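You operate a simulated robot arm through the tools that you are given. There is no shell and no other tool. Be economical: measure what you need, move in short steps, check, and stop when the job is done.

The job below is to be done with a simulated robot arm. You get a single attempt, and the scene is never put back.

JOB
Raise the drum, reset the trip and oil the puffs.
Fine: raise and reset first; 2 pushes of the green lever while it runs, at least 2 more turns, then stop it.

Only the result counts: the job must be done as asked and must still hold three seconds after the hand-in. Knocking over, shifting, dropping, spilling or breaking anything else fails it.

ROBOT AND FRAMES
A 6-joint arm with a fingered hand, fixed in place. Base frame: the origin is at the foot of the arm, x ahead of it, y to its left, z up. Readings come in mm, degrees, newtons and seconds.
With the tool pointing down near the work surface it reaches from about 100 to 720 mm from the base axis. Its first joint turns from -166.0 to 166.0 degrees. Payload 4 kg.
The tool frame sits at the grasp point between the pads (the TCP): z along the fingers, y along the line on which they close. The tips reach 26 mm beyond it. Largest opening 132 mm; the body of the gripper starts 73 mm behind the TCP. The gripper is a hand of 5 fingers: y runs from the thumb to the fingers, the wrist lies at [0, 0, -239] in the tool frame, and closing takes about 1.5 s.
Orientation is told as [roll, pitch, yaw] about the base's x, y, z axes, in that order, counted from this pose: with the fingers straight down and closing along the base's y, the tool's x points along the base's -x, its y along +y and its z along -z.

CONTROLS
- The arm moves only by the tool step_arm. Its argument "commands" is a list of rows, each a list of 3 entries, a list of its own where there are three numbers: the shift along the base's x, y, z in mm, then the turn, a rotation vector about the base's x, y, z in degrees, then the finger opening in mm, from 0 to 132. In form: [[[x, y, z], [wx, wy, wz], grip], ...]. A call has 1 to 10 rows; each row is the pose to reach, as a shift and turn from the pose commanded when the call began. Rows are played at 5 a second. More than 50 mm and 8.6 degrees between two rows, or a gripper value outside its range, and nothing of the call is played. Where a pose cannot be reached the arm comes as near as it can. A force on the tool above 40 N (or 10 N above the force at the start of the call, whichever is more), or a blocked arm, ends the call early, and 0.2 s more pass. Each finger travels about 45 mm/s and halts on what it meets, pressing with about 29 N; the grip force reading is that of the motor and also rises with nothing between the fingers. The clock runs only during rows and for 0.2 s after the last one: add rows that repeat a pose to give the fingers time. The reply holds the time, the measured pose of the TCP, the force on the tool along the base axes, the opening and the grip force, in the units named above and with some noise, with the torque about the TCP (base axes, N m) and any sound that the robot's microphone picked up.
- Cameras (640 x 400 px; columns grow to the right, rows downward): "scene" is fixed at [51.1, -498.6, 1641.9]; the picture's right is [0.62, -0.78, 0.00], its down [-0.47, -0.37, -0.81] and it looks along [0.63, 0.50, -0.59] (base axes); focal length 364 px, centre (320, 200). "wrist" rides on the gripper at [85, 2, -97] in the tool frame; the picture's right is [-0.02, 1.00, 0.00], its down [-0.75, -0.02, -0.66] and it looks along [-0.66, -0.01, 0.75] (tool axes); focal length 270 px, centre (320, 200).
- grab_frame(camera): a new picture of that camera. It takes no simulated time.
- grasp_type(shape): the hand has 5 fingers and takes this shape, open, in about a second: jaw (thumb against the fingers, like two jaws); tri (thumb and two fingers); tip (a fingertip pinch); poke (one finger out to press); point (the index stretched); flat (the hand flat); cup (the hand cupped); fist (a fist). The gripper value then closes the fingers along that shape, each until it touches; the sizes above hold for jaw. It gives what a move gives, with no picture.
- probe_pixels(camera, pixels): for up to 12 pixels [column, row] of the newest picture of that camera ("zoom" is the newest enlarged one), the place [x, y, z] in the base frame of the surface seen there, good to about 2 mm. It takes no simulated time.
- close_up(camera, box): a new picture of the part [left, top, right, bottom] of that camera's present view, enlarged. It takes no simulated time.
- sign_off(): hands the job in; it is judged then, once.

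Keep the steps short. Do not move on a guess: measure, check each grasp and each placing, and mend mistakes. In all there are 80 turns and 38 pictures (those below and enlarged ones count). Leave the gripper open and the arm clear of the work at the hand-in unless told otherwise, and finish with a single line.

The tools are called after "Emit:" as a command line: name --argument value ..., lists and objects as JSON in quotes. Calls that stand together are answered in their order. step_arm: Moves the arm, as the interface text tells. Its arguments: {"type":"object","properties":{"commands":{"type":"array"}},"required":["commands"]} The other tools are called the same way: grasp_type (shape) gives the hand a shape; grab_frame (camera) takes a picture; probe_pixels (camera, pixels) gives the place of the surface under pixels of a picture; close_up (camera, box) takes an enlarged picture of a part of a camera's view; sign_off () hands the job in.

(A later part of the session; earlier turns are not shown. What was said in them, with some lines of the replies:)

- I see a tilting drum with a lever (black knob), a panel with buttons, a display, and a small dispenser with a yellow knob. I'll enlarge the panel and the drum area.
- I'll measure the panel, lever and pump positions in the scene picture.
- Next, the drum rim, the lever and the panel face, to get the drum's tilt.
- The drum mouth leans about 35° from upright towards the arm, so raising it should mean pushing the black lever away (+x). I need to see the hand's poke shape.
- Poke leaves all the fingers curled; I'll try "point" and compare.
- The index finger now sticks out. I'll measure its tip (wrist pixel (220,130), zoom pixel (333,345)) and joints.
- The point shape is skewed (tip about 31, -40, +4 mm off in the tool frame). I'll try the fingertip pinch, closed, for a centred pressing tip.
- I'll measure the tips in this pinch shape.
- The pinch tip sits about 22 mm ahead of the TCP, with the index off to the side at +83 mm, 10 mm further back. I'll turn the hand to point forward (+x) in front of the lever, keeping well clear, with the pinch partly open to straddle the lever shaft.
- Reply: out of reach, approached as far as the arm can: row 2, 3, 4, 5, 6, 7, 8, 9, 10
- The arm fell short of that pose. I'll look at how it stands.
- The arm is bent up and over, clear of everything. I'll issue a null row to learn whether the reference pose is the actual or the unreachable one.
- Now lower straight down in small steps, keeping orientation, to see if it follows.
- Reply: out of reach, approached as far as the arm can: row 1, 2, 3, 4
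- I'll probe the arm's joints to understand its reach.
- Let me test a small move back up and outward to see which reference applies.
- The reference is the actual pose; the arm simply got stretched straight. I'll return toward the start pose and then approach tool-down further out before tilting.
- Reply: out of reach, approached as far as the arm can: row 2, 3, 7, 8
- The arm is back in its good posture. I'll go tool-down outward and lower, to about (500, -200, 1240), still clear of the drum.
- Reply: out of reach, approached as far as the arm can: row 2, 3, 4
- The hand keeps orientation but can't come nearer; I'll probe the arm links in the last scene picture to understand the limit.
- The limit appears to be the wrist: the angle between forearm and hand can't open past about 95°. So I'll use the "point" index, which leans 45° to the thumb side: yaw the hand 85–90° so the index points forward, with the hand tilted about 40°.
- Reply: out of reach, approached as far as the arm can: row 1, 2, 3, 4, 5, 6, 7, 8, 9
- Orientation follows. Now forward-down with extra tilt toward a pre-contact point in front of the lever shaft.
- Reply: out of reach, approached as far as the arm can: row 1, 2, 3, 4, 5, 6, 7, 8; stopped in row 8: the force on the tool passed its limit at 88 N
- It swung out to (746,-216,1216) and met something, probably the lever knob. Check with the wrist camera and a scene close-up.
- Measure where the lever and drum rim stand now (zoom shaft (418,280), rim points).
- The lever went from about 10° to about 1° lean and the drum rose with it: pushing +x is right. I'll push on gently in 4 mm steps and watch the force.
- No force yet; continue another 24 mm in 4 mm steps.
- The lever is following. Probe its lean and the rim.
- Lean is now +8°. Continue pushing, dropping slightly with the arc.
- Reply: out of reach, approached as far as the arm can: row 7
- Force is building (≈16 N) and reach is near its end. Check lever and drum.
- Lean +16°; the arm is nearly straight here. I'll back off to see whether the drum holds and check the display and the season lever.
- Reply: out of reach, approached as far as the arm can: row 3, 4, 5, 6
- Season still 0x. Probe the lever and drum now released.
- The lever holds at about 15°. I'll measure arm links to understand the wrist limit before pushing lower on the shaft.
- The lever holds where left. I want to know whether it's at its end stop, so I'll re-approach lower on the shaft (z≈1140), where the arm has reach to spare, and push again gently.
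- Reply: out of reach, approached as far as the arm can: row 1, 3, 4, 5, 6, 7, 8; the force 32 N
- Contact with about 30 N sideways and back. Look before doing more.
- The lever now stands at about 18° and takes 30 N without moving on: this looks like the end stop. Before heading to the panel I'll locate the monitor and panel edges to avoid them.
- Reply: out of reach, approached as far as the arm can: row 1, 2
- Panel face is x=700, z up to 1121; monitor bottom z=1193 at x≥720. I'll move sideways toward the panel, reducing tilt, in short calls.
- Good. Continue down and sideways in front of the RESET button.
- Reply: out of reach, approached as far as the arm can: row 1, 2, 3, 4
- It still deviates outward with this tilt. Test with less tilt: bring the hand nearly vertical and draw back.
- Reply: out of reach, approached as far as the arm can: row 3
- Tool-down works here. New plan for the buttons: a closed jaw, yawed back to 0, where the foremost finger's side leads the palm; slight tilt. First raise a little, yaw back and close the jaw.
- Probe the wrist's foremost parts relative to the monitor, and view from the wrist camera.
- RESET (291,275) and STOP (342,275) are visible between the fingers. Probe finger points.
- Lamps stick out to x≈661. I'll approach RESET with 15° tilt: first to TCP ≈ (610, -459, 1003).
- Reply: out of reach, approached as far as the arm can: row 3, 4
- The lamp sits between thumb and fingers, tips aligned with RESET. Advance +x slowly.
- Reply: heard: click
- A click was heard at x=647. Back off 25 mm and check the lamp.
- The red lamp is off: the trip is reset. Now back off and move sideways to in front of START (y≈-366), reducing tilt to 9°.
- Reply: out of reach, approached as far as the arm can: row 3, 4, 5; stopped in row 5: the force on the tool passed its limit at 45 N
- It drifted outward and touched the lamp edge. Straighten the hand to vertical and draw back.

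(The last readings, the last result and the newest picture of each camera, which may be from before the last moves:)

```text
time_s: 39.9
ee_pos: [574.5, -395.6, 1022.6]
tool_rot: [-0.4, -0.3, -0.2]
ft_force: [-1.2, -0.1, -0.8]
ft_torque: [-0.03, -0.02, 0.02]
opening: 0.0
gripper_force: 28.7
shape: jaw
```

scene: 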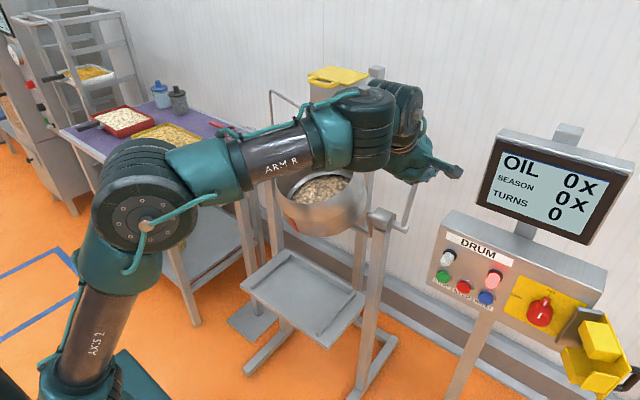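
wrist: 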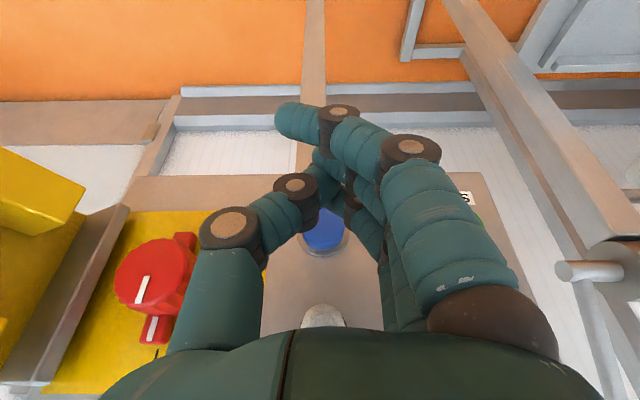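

Clear. At vertical the V between thumb and fingers still straddles the lamp. Align with START at y≈-361, z 1013.

Emit:
step_arm --commands '[[[0, 15, -3], [0, 0, 0], 0], [[0, 35, -9], [0, 0, 0], 0], [[15, 35, -9], [0, 0, 0], 0], [[30, 35, -9], [0, 0, 0], 0]]'

Emit:
grab_frame --camera "wrist"

```text
time_s: 40.9
ee_pos: [604.7, -361.5, 1015.5]
tool_rot: [-0.5, -0.3, -0.2]
ft_force: [0.4, 0.0, -0.1]
ft_torque: [0.01, -0.02, -0.02]
opening: 0.0
gripper_force: 28.9
shape: jaw
out of reach, approached as far as the arm can: row 1, 2, 3
```

```text
9 pictures are left
```

wrist: 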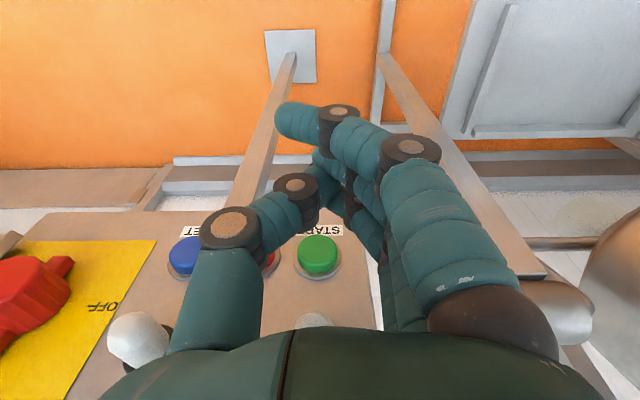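

START is straight ahead (318,255) and its lamp between thumb and fingers. Advance slowly.

Emit:
step_arm --commands '[[[12, 0, -2], [0, 0, 0], 0], [[22, 0, -3], [0, 0, 0], 0], [[30, 0, -3], [0, 0, 0], 0], [[35, 0, -3], [0, 0, 0], 0], [[39, 0, -3], [0, 0, 0], 0], [[43, 0, -3], [0, 0, 0], 0]]'

```text
time_s: 42.3
ee_pos: [648.2, -360.7, 1010.1]
tool_rot: [-0.5, -0.4, -0.1]
ft_force: [-1.6, -0.1, 0.1]
ft_torque: [0.02, 0.01, 0.0]
opening: 0.0
gripper_force: 29.2
shape: jaw
```

Slight force, no click yet. A few more millimetres.

Emit:
step_arm --commands '[[[2, 0, 0], [0, 0, 0], 0], [[4, 0, 0], [0, 0, 0], 0], [[6, 0, 0], [0, 0, 0], 0]]'

```text
time_s: 43.1
ee_pos: [651.2, -361.2, 1011.2]
tool_rot: [-0.5, -0.3, -0.2]
ft_force: [-24.6, 4.4, -0.1]
ft_torque: [-0.45, -2.17, 0.12]
opening: 0.2
gripper_force: 29.2
shape: jaw
heard: click
```

Click, button bottomed. Back off and look at the scene (lamp, drum, display).

Emit:
step_arm --commands '[[[-15, 0, 0], [0, 0, 0], 0], [[-35, 0, 5], [0, 0, 0], 0], [[-45, 0, 40], [0, 0, 0], 0], [[-45, 10, 80], [0, 0, 0], 0], [[-45, 20, 125], [0, 0, 0], 0], [[-45, 30, 165], [0, 0, 0], 0]]'

Emit:
grab_frame --camera "scene"

Emit:
probe_pixels --camera "scene" --pixels '[[306, 116], [300, 108], [271, 95], [275, 140], [361, 127], [178, 161], [183, 160], [195, 156], [205, 152], [213, 165], [240, 153], [172, 161]]'

```text
time_s: 44.5
ee_pos: [612.8, -331.1, 1176.4]
tool_rot: [-0.3, -0.3, -0.3]
ft_force: [0.5, 0.4, -0.7]
ft_torque: [-0.02, -0.01, 0.04]
opening: 0.0
gripper_force: 28.7
shape: jaw
```

```text
8 pictures are left
```

scene: 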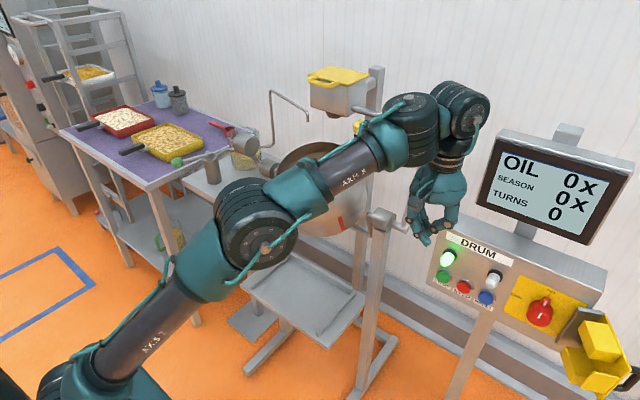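

```text
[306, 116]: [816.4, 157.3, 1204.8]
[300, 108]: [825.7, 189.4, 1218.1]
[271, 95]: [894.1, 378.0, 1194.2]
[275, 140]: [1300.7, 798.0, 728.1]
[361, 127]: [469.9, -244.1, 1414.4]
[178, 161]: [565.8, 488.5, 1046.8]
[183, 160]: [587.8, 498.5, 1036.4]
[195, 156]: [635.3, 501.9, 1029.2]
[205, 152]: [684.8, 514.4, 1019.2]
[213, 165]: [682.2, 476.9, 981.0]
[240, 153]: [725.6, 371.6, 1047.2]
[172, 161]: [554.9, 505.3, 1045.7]
```

Green lamp lit: it runs. OIL 0, TURNS 0. Transit at z≈1180 with x≤585, clear of drum rim, hopper lever and nozzle, toward the green lever.

Emit:
step_arm --commands '[[[-18, 43, 4], [0, 0, 0], 0], [[-33, 88, 4], [0, 0, 0], 0], [[-38, 136, 4], [0, 0, 0], 0], [[-33, 184, 4], [0, 0, 0], 0], [[-30, 232, 4], [0, 0, 0], 0], [[-28, 280, 4], [0, 0, 0], 0], [[-28, 328, 4], [0, 0, 0], 0], [[-30, 376, 4], [0, 0, 0], 0], [[-34, 423, 4], [0, 0, 0], 0], [[-42, 470, 4], [0, 0, 0], 0]]'

```text
time_s: 46.7
ee_pos: [566.5, 137.8, 1183.8]
tool_rot: [-0.5, -0.3, -0.2]
ft_force: [-0.4, 0.5, 0.2]
ft_torque: [0.0, -0.01, -0.03]
opening: 0.0
gripper_force: 29.3
shape: jaw
```

Continue to above the green knob (566, 497), z≈1110.

Emit:
step_arm --commands '[[[-6, 45, 0], [0, 0, 0], 0], [[-12, 90, 0], [0, 0, 0], 0], [[-16, 135, -3], [0, 0, 0], 0], [[-16, 180, -6], [0, 0, 0], 0], [[-14, 225, -12], [0, 0, 0], 0], [[-10, 270, -20], [0, 0, 0], 0], [[-6, 315, -32], [0, 0, 0], 0], [[-2, 350, -50], [0, 0, 0], 0], [[-1, 359, -73], [0, 0, 0], 0]]'

Emit:
grab_frame --camera "wrist"

```text
time_s: 48.7
ee_pos: [556.5, 493.6, 1105.2]
tool_rot: [-0.4, -0.5, -0.2]
ft_force: [0.3, -0.7, 1.0]
ft_torque: [0.01, 0.0, 0.04]
opening: 0.0
gripper_force: 29.0
shape: jaw
out of reach, approached as far as the arm can: row 8, 9
```

```text
7 pictures are left
```

wrist: 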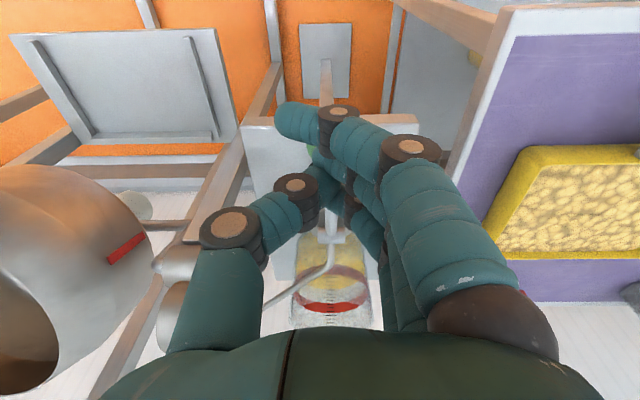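

The green knob shows beneath the fingertips (312,150). Press down in one slow stroke.

Emit:
step_arm --commands '[[[2, 0, -15], [0, 0, 0], 0], [[3, 0, -28], [0, 0, 0], 0], [[3, 0, -36], [0, 0, 0], 0], [[3, 0, -44], [0, 0, 0], 0], [[3, 0, -52], [0, 0, 0], 0], [[3, 0, -60], [0, 0, 0], 0], [[3, 0, -68], [0, 0, 0], 0]]'

```text
time_s: 50.3
ee_pos: [560.7, 492.7, 1036.9]
tool_rot: [-0.4, -0.3, -0.2]
ft_force: [-0.4, -2.0, 1.8]
ft_torque: [-0.04, 0.01, -0.02]
opening: 0.0
gripper_force: 29.2
shape: jaw
```

Only about 2 N. See whether the lever is being depressed.

Emit:
close_up --camera "scene" --box '[130, 90, 250, 210]'

Emit:
probe_pixels --camera "wrist" --pixels '[[312, 150], [315, 145]]'

```text
3.33 times, centred on (190, 150) of scene
```

zoom: 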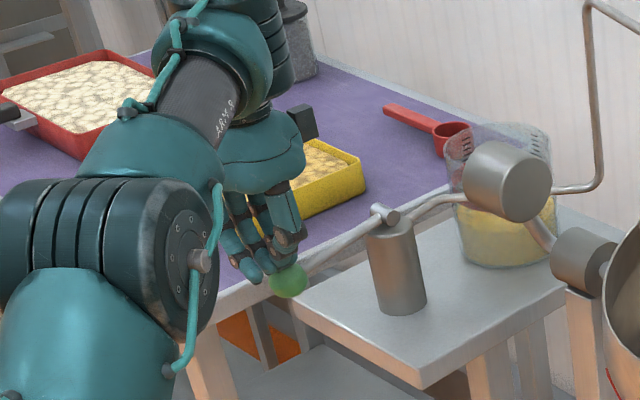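

```text
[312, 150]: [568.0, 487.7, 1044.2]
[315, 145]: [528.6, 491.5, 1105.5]
```

The knob is going down under the fingers with little resistance. Continue the same stroke.

Emit:
step_arm --commands '[[[0, 0, -6], [0, 0, 0], 0], [[0, 0, -12], [0, 0, 0], 0], [[0, 0, -18], [0, 0, 0], 0], [[0, 0, -24], [0, 0, 0], 0], [[0, 0, -30], [0, 0, 0], 0]]'

```text
time_s: 51.6
ee_pos: [561.7, 492.1, 1014.7]
tool_rot: [-0.3, -1.0, -0.3]
ft_force: [-1.1, -4.3, 13.8]
ft_torque: [-0.08, -0.09, -0.04]
opening: 0.0
gripper_force: 29.1
shape: jaw
stopped in row 5: the force on the tool passed its limit at 42 N (the readings are from after the stop); the commanded pose is now the measured one
```

Bottomed out at z≈1012. Now lift to release and read the display.

Emit:
step_arm --commands '[[[0, 0, 15], [0, 0, 0], 0], [[-2, 0, 35], [0, 0, 0], 0], [[-3, 0, 55], [0, 0, 0], 0], [[-3, 0, 75], [0, 0, 0], 0], [[-3, 0, 88], [0, 0, 0], 0]]'

Emit:
grab_frame --camera "scene"

```text
time_s: 52.8
ee_pos: [559.0, 494.0, 1101.7]
tool_rot: [-0.3, -0.7, -0.2]
ft_force: [0.6, -0.3, 0.1]
ft_torque: [-0.01, -0.01, 0.0]
opening: 0.0
gripper_force: 29.0
shape: jaw
```

```text
5 pictures are left
```

scene: 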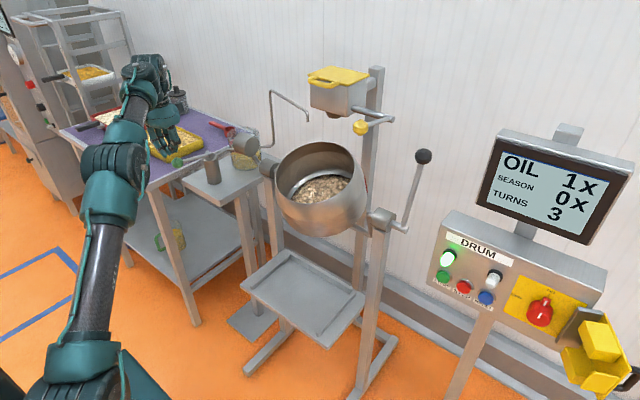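

OIL 1x, TURNS 3, drum still raised. Second push, the same stroke.

Emit:
step_arm --commands '[[[1, 0, -15], [0, 0, 0], 0], [[2, 0, -28], [0, 0, 0], 0], [[3, 0, -40], [0, 0, 0], 0], [[3, 0, -50], [0, 0, 0], 0], [[3, 0, -60], [0, 0, 0], 0], [[3, 0, -68], [0, 0, 0], 0], [[3, 0, -75], [0, 0, 0], 0], [[3, 0, -82], [0, 0, 0], 0], [[3, 0, -88], [0, 0, 0], 0], [[3, 0, -93], [0, 0, 0], 0]]'

Emit:
step_arm --commands '[[[0, 0, 15], [0, 0, 0], 0], [[-2, 0, 35], [0, 0, 0], 0], [[-3, 0, 55], [0, 0, 0], 0], [[-3, 0, 75], [0, 0, 0], 0], [[-3, 0, 95], [0, 0, 0], 0], [[-3, -10, 120], [0, 0, 0], 0]]'

Emit:
close_up --camera "scene" --box '[420, 120, 640, 320]'

```text
time_s: 55.1
ee_pos: [561.0, 491.3, 1014.4]
tool_rot: [0.0, -1.3, -0.4]
ft_force: [-1.3, -3.8, 14.4]
ft_torque: [-0.08, -0.08, -0.06]
opening: 0.1
gripper_force: 29.1
shape: jaw
stopped in row 10: the force on the tool passed its limit at 42 N (the readings are from after the stop); the commanded pose is now the measured one
```

```text
time_s: 56.5
ee_pos: [557.7, 480.2, 1134.2]
tool_rot: [0.1, -1.0, -0.2]
ft_force: [-0.1, 0.4, 0.3]
ft_torque: [-0.01, -0.02, 0.04]
opening: 0.0
gripper_force: 28.4
shape: jaw
```

```text
2.00 times, centred on (530, 220) of scene
```

zoom: 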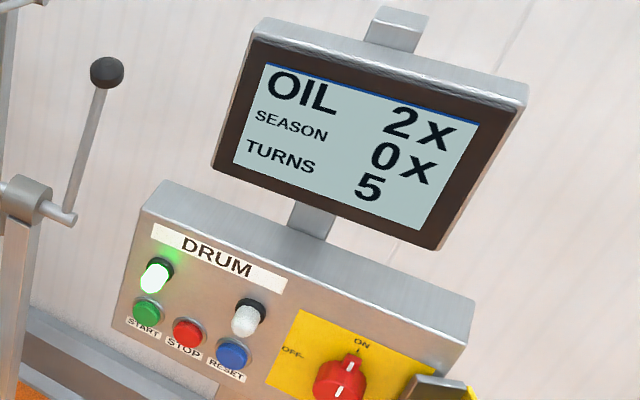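

OIL 2x, TURNS 5. Now travel back the same way to the panel while at least 2 more turns pass.

Emit:
step_arm --commands '[[[0, -25, 20], [0, 0, 0], 0], [[-4, -60, 35], [0, 0, 0], 0], [[-8, -102, 46], [0, 0, 0], 0], [[-8, -147, 46], [0, 0, 0], 0], [[-8, -192, 46], [0, 0, 0], 0], [[-6, -238, 47], [0, 0, 0], 0], [[-2, -284, 48], [0, 0, 0], 0], [[6, -330, 48], [0, 0, 0], 0], [[14, -376, 48], [0, 0, 0], 0], [[22, -422, 48], [0, 0, 0], 0]]'

Emit:
step_arm --commands '[[[5, -46, 0], [0, 0, 0], 0], [[4, -92, 0], [0, 0, 0], 0], [[2, -138, 0], [0, 0, 0], 0], [[-2, -184, 0], [0, 0, 0], 0], [[-5, -230, 0], [0, 0, 0], 0], [[2, -276, 0], [0, 0, 0], 0], [[12, -322, 0], [0, 0, 0], 0], [[20, -368, -5], [0, 0, 0], 0], [[20, -412, -15], [0, 0, 0], 0], [[15, -450, -30], [0, 0, 0], 0]]'

```text
time_s: 58.7
ee_pos: [581.9, 59.6, 1178.7]
tool_rot: [0.0, -1.1, -0.2]
ft_force: [0.0, -0.1, 0.4]
ft_torque: [-0.03, -0.02, 0.02]
opening: 0.1
gripper_force: 29.0
shape: jaw
```

```text
time_s: 60.9
ee_pos: [595.1, -391.9, 1148.6]
tool_rot: [0.0, -1.2, -0.3]
ft_force: [-0.2, 1.0, 0.6]
ft_torque: [0.0, 0.0, 0.01]
opening: 0.0
gripper_force: 28.8
shape: jaw
```

Now line up with STOP (y≈-415). Its neighbours are the lamps at y≈-366 and -466, so I use a slight roll (9°) and tilt (8°), then descend at x≈602.

Emit:
step_arm --commands '[[[0, -10, -25], [3, -2, 0], 0], [[3, -20, -50], [6, -4, 0], 0], [[5, -30, -75], [9, -6, 0], 0], [[6, -30, -100], [9, -7, 0], 0], [[7, -30, -120], [9, -7, 0], 0], [[7, -30, -134], [9, -7, 0], 0]]'

Emit:
grab_frame --camera "wrist"

```text
time_s: 62.3
ee_pos: [621.4, -435.8, 1031.0]
tool_rot: [9.0, -8.1, -1.0]
ft_force: [-0.3, 0.5, 0.4]
ft_torque: [-0.01, 0.02, 0.02]
opening: 0.0
gripper_force: 29.6
shape: jaw
out of reach, approached as far as the arm can: row 4, 5, 6
```

```text
3 pictures are left
```

wrist: 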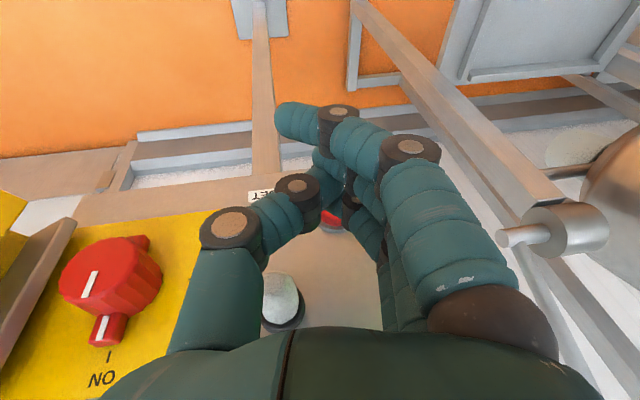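

Between the lamps and free of force; STOP lies at (332,220). Correct to y≈-421, z≈1013 while easing forward.

Emit:
step_arm --commands '[[[4, 5, -6], [0, 0, 0], 0], [[7, 10, -12], [0, 0, 0], 0], [[10, 15, -17], [0, 0, 0], 0], [[14, 15, -17], [0, 0, 0], 0]]'

```text
time_s: 63.3
ee_pos: [637.7, -421.1, 1013.1]
tool_rot: [9.3, -7.9, -1.0]
ft_force: [1.0, 0.3, -0.4]
ft_torque: [-0.02, 0.03, 0.0]
opening: 0.2
gripper_force: 28.5
shape: jaw
out of reach, approached as far as the arm can: row 3
```

No contact. Check the turn count before stopping.

Emit:
close_up --camera "scene" --box '[380, 120, 640, 340]'

```text
1.82 times, centred on (510, 230) of scene
```

zoom: 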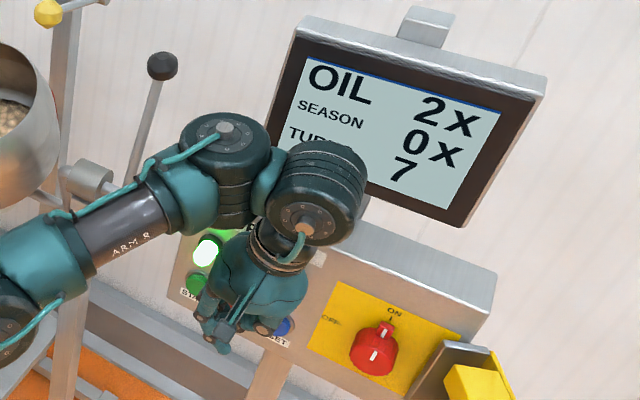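

TURNS 7. I'll wait a few seconds for a safe margin of turns.

Emit:
step_arm --commands '[[[0, 0, 0], [0, 0, 0], 0], [[0, 0, 0], [0, 0, 0], 0], [[0, 0, 0], [0, 0, 0], 0], [[0, 0, 0], [0, 0, 0], 0], [[0, 0, 0], [0, 0, 0], 0], [[0, 0, 0], [0, 0, 0], 0], [[0, 0, 0], [0, 0, 0], 0], [[0, 0, 0], [0, 0, 0], 0], [[0, 0, 0], [0, 0, 0], 0], [[0, 0, 0], [0, 0, 0], 0]]'

Emit:
step_arm --commands '[[[4, 0, 0], [0, 0, 0], 0], [[7, 0, 0], [0, 0, 0], 0], [[10, 0, 0], [0, 0, 0], 0], [[12, 0, 0], [0, 0, 0], 0]]'

```text
time_s: 65.5
ee_pos: [637.5, -421.3, 1014.9]
tool_rot: [9.2, -7.9, -1.0]
ft_force: [-0.7, 0.2, -0.6]
ft_torque: [-0.02, 0.03, -0.02]
opening: 0.1
gripper_force: 29.1
shape: jaw
```

```text
time_s: 66.5
ee_pos: [648.7, -421.1, 1016.0]
tool_rot: [9.0, -8.1, -1.0]
ft_force: [0.1, -1.0, 0.2]
ft_torque: [0.0, -0.01, -0.02]
opening: 0.1
gripper_force: 28.9
shape: jaw
```

No contact yet. Lower 4 mm and go on in 2 mm steps.

Emit:
step_arm --commands '[[[0, 0, -4], [0, 0, 0], 0], [[2, 0, -5], [0, 0, 0], 0], [[4, 0, -5], [0, 0, 0], 0], [[6, 0, -5], [0, 0, 0], 0], [[8, 0, -5], [0, 0, 0], 0]]'

```text
time_s: 67.7
ee_pos: [654.9, -420.4, 1008.9]
tool_rot: [8.8, -8.1, -1.0]
ft_force: [-3.2, -1.3, 0.9]
ft_torque: [-0.03, -0.17, -0.18]
opening: 0.0
gripper_force: 28.8
shape: jaw
```

Contact at about 3 N. Press on a little.

Emit:
step_arm --commands '[[[2, 0, 0], [0, 0, 0], 0], [[4, 0, 0], [0, 0, 0], 0], [[6, 0, 0], [0, 0, 0], 0]]'

```text
time_s: 68.5
ee_pos: [655.0, -418.7, 1009.0]
tool_rot: [9.0, -8.1, -1.1]
ft_force: [-9.9, -6.5, 2.8]
ft_torque: [0.16, -0.34, -0.45]
opening: 0.0
gripper_force: 28.7
shape: jaw
out of reach, approached as far as the arm can: row 1, 2, 3
```

The torque shows the thumb side resting on the RESET lamp, not the button; and I was too high for the short finger. Back off, take out the roll, and tilt to 15° as for RESET.

Emit:
step_arm --commands '[[[-6, -1, 0], [0, 0, 0], 0], [[-15, -4, 1], [-2, 0, 0], 0], [[-25, -6, 2], [-6, 0, 0], 0]]'

Emit:
step_arm --commands '[[[3, 1, -4], [0, -2, 0], 0], [[7, 2, -8], [0, -4, 0], 0], [[11, 3, -12], [0, -6, 0], 0], [[13, 3, -14], [0, -7, 0], 0]]'

```text
time_s: 69.3
ee_pos: [644.6, -432.9, 1016.8]
tool_rot: [3.0, -8.0, -0.1]
ft_force: [0.5, 0.2, -0.9]
ft_torque: [0.03, -0.01, 0.01]
opening: 0.0
gripper_force: 29.1
shape: jaw
out of reach, approached as far as the arm can: row 2, 3
```

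```text
time_s: 69.9
ee_pos: [655.6, -438.7, 1013.8]
tool_rot: [3.5, -11.7, -0.8]
ft_force: [-23.0, 8.6, 0.4]
ft_torque: [-0.18, -0.33, -0.47]
opening: 0.0
gripper_force: 28.9
shape: jaw
out of reach, approached as far as the arm can: row 1, 2, 3
stopped in row 3: the force on the tool passed its limit at 54 N (the readings are from after the stop); the commanded pose is now the measured one
```

It drifted again and the thumb touched near the RESET lamp; no click. Back right off to vertical and choose another tool: the "tip" shape leaves the index straight out at tool (31, 83, 12), which with yaw −90° gives a slim forward finger leading the palm.

Emit:
step_arm --commands '[[[-10, 0, 2], [0, 3, 0], 0], [[-25, 0, 6], [-1, 6, 0], 0], [[-45, 0, 12], [-2, 9, 0], 0], [[-70, 0, 18], [-3.5, 11.7, 0], 0], [[-90, 0, 22], [-3.5, 11.7, 0.5], 0], [[-106, 0, 25], [-3.5, 11.7, 0.8], 0]]'

Emit:
grasp_type --shape "tip"

Emit:
step_arm --commands '[[[0, 0, 0], [0, 0, -8.6], 0], [[0, 0, 0], [0, 0, -17.2], 0], [[0, 0, 0], [0, 0, -25.8], 0], [[0, 0, 0], [0, 0, -34.4], 0], [[0, 0, 0], [0, 0, -43], 0], [[0, 0, 0], [0, 0, -51.6], 0], [[0, 0, 0], [0, 0, -60.2], 0], [[0, 0, 0], [0, 0, -68.8], 0], [[0, 0, 0], [0, 0, -77.4], 0], [[0, 0, 0], [0, 0, -86], 0]]'

```text
time_s: 71.3
ee_pos: [562.6, -445.9, 1048.5]
tool_rot: [-0.1, 0.4, 0.5]
ft_force: [-0.7, 0.2, 0.0]
ft_torque: [0.0, -0.02, 0.01]
opening: 0.1
gripper_force: 29.6
shape: jaw
out of reach, approached as far as the arm can: row 5, 6
```

```text
time_s: 72.2
ee_pos: [564.0, -446.8, 1049.8]
tool_rot: [-0.1, 0.3, 0.5]
ft_force: [0.3, -0.1, 0.0]
ft_torque: [0.05, -0.02, 0.0]
opening: 132.0
gripper_force: 0.0
shape: tip
```

```text
time_s: 74.3
ee_pos: [566.2, -437.7, 1050.0]
tool_rot: [-0.2, 0.8, -76.9]
ft_force: [-5.5, 13.9, 3.1]
ft_torque: [-0.06, -0.37, 1.46]
opening: 0.0
gripper_force: 29.1
shape: tip
stopped in row 10: the force on the tool passed its limit at 52 N (the readings are from after the stop); the commanded pose is now the measured one
```

The index met the START lamp at its far side (it's at lamp height). Rotate back 10°, rise 60 mm above the lamps, then finish the yaw and shift to y≈-448.

Emit:
step_arm --commands '[[[-2, 0, 0], [0, 0, 6], 0], [[-4, 0, 5], [0, 0, 12], 0], [[-5, 0, 30], [0, 0, 12], 0], [[-5, 0, 60], [0, 0, 12], 0], [[-5, 0, 70], [0, 0, 5], 0], [[-5, -4, 70], [0, 0, -3], 0], [[-5, -8, 70], [0, 0, -10], 0], [[-5, -10, 70], [0, 0, -13], 0]]'

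Emit:
grab_frame --camera "wrist"

```text
time_s: 76.1
ee_pos: [560.7, -448.7, 1119.0]
tool_rot: [-0.2, 0.7, -90.2]
ft_force: [-0.1, -0.1, -1.1]
ft_torque: [0.02, 0.03, -0.02]
opening: 0.0
gripper_force: 28.9
shape: tip
```

```text
1 pictures are left
```

wrist: 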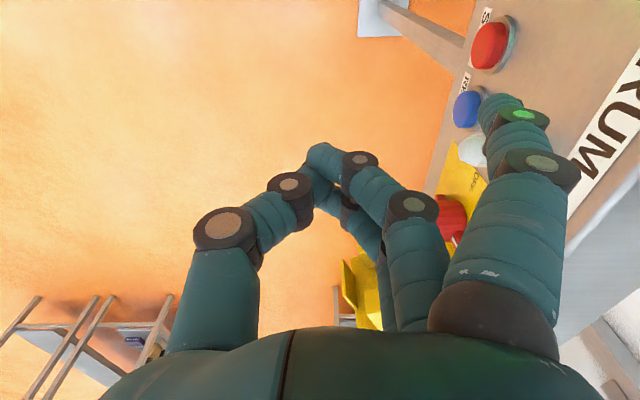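

Probe the index tip (505,100) and the STOP button (490,45).

Emit:
probe_pixels --camera "wrist" --pixels '[[490, 45], [467, 108], [485, 105], [500, 97], [515, 100], [535, 130], [475, 150], [540, 160], [512, 110]]'

```text
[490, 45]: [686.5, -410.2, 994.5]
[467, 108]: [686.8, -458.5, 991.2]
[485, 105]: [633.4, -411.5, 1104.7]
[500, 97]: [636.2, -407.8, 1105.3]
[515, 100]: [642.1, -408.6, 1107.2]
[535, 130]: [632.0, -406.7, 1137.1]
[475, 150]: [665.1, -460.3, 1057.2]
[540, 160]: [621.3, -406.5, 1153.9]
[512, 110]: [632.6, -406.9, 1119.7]
```

Tip sits 86 mm ahead and 31 mm to +y, 14 mm below the TCP. Descend at this x (tip front 647, clear of the lamps), then tilt 6°.

Emit:
step_arm --commands '[[[0, 2, -25], [0, 0, 0], 0], [[0, 3, -50], [0, 0, 0], 0], [[0, 3, -75], [0, 0, 0], 0], [[0, 3, -100], [0, 0, 0], 0], [[2, 3, -116], [0, -2, 0], 0], [[6, 3, -122], [0, -4, 0], 0], [[10, 3, -126], [0, -6, 0], 0]]'

```text
time_s: 77.7
ee_pos: [577.6, -452.4, 994.0]
tool_rot: [5.8, 0.8, -90.0]
ft_force: [0.6, -0.2, -0.2]
ft_torque: [-0.02, 0.0, -0.02]
opening: 0.0
gripper_force: 28.8
shape: tip
out of reach, approached as far as the arm can: row 7
```

Free of contact. Advance toward STOP with +4 mm in y.

Emit:
step_arm --commands '[[[7, 2, 0], [0, 0, 0], 0], [[14, 4, 0], [0, 0, 0], 0], [[19, 4, 0], [0, 0, 0], 0], [[23, 4, 0], [0, 0, 0], 0], [[26, 4, 0], [0, 0, 0], 0], [[29, 4, 0], [0, 0, 0], 0]]'

```text
time_s: 79.1
ee_pos: [604.5, -447.8, 995.3]
tool_rot: [5.8, 0.9, -90.1]
ft_force: [-23.3, 7.5, -3.6]
ft_torque: [0.09, 0.6, 0.73]
opening: 0.0
gripper_force: 29.0
shape: tip
heard: click, click
```

Clicks heard. Back off and verify with the last picture.

Emit:
step_arm --commands '[[[-10, 0, 0], [0, 2, 0], 0], [[-25, 0, 2], [0, 4, 0], 0], [[-40, 0, 6], [0, 6, 0], 0], [[-44, 0, 30], [0, 6, 0], 0], [[-44, 0, 60], [0, 6, 0], 0], [[-44, 0, 95], [0, 6, 0], 0], [[-50, 20, 130], [0, 6, 0], 0], [[-60, 50, 160], [0, 6, 0], 40], [[-70, 90, 185], [0, 6, 0], 80], [[-75, 130, 205], [0, 6, 0], 120]]'

Emit:
step_arm --commands '[[[-15, 40, 15], [0, 0, 0], 120], [[-30, 80, 30], [0, 0, 0], 125], [[-45, 120, 45], [0, 0, 0], 130], [[-60, 160, 60], [0, 0, 0], 132], [[-75, 190, 75], [0, 0, 0], 132], [[-85, 220, 85], [0, 0, 0], 132]]'

Emit:
grab_frame --camera "scene"

```text
time_s: 81.3
ee_pos: [530.1, -318.7, 1203.0]
tool_rot: [-0.2, 0.7, -90.2]
ft_force: [-0.1, 0.1, -0.3]
ft_torque: [0.02, 0.02, 0.01]
opening: 46.6
gripper_force: 0.0
shape: tip
```

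```text
time_s: 82.7
ee_pos: [442.9, -95.4, 1286.4]
tool_rot: [-0.1, 0.7, -90.3]
ft_force: [0.9, 0.7, 0.5]
ft_torque: [-0.01, 0.0, 0.01]
opening: 131.7
gripper_force: 0.0
shape: tip
```

```text
0 pictures are left
```

scene: 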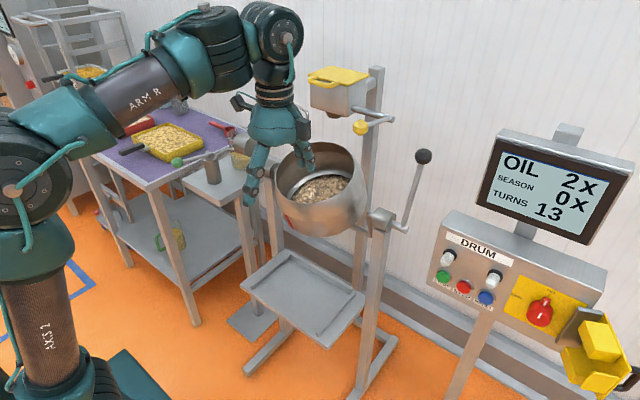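

The final picture shows the green and red lamps off, OIL 2x, SEASON 0x and TURNS 13. The drum is still raised, and the hand is open and clear of the work. Handing in.

Emit:
sign_off

```text
The job is handed in.
```

The drum is raised and the trip reset; the puffs got 2 oil pushes while running (second by turn 5), and the drum is stopped at 13 turns, though the hand bumped the lever and lamps on the way with no damage seen.
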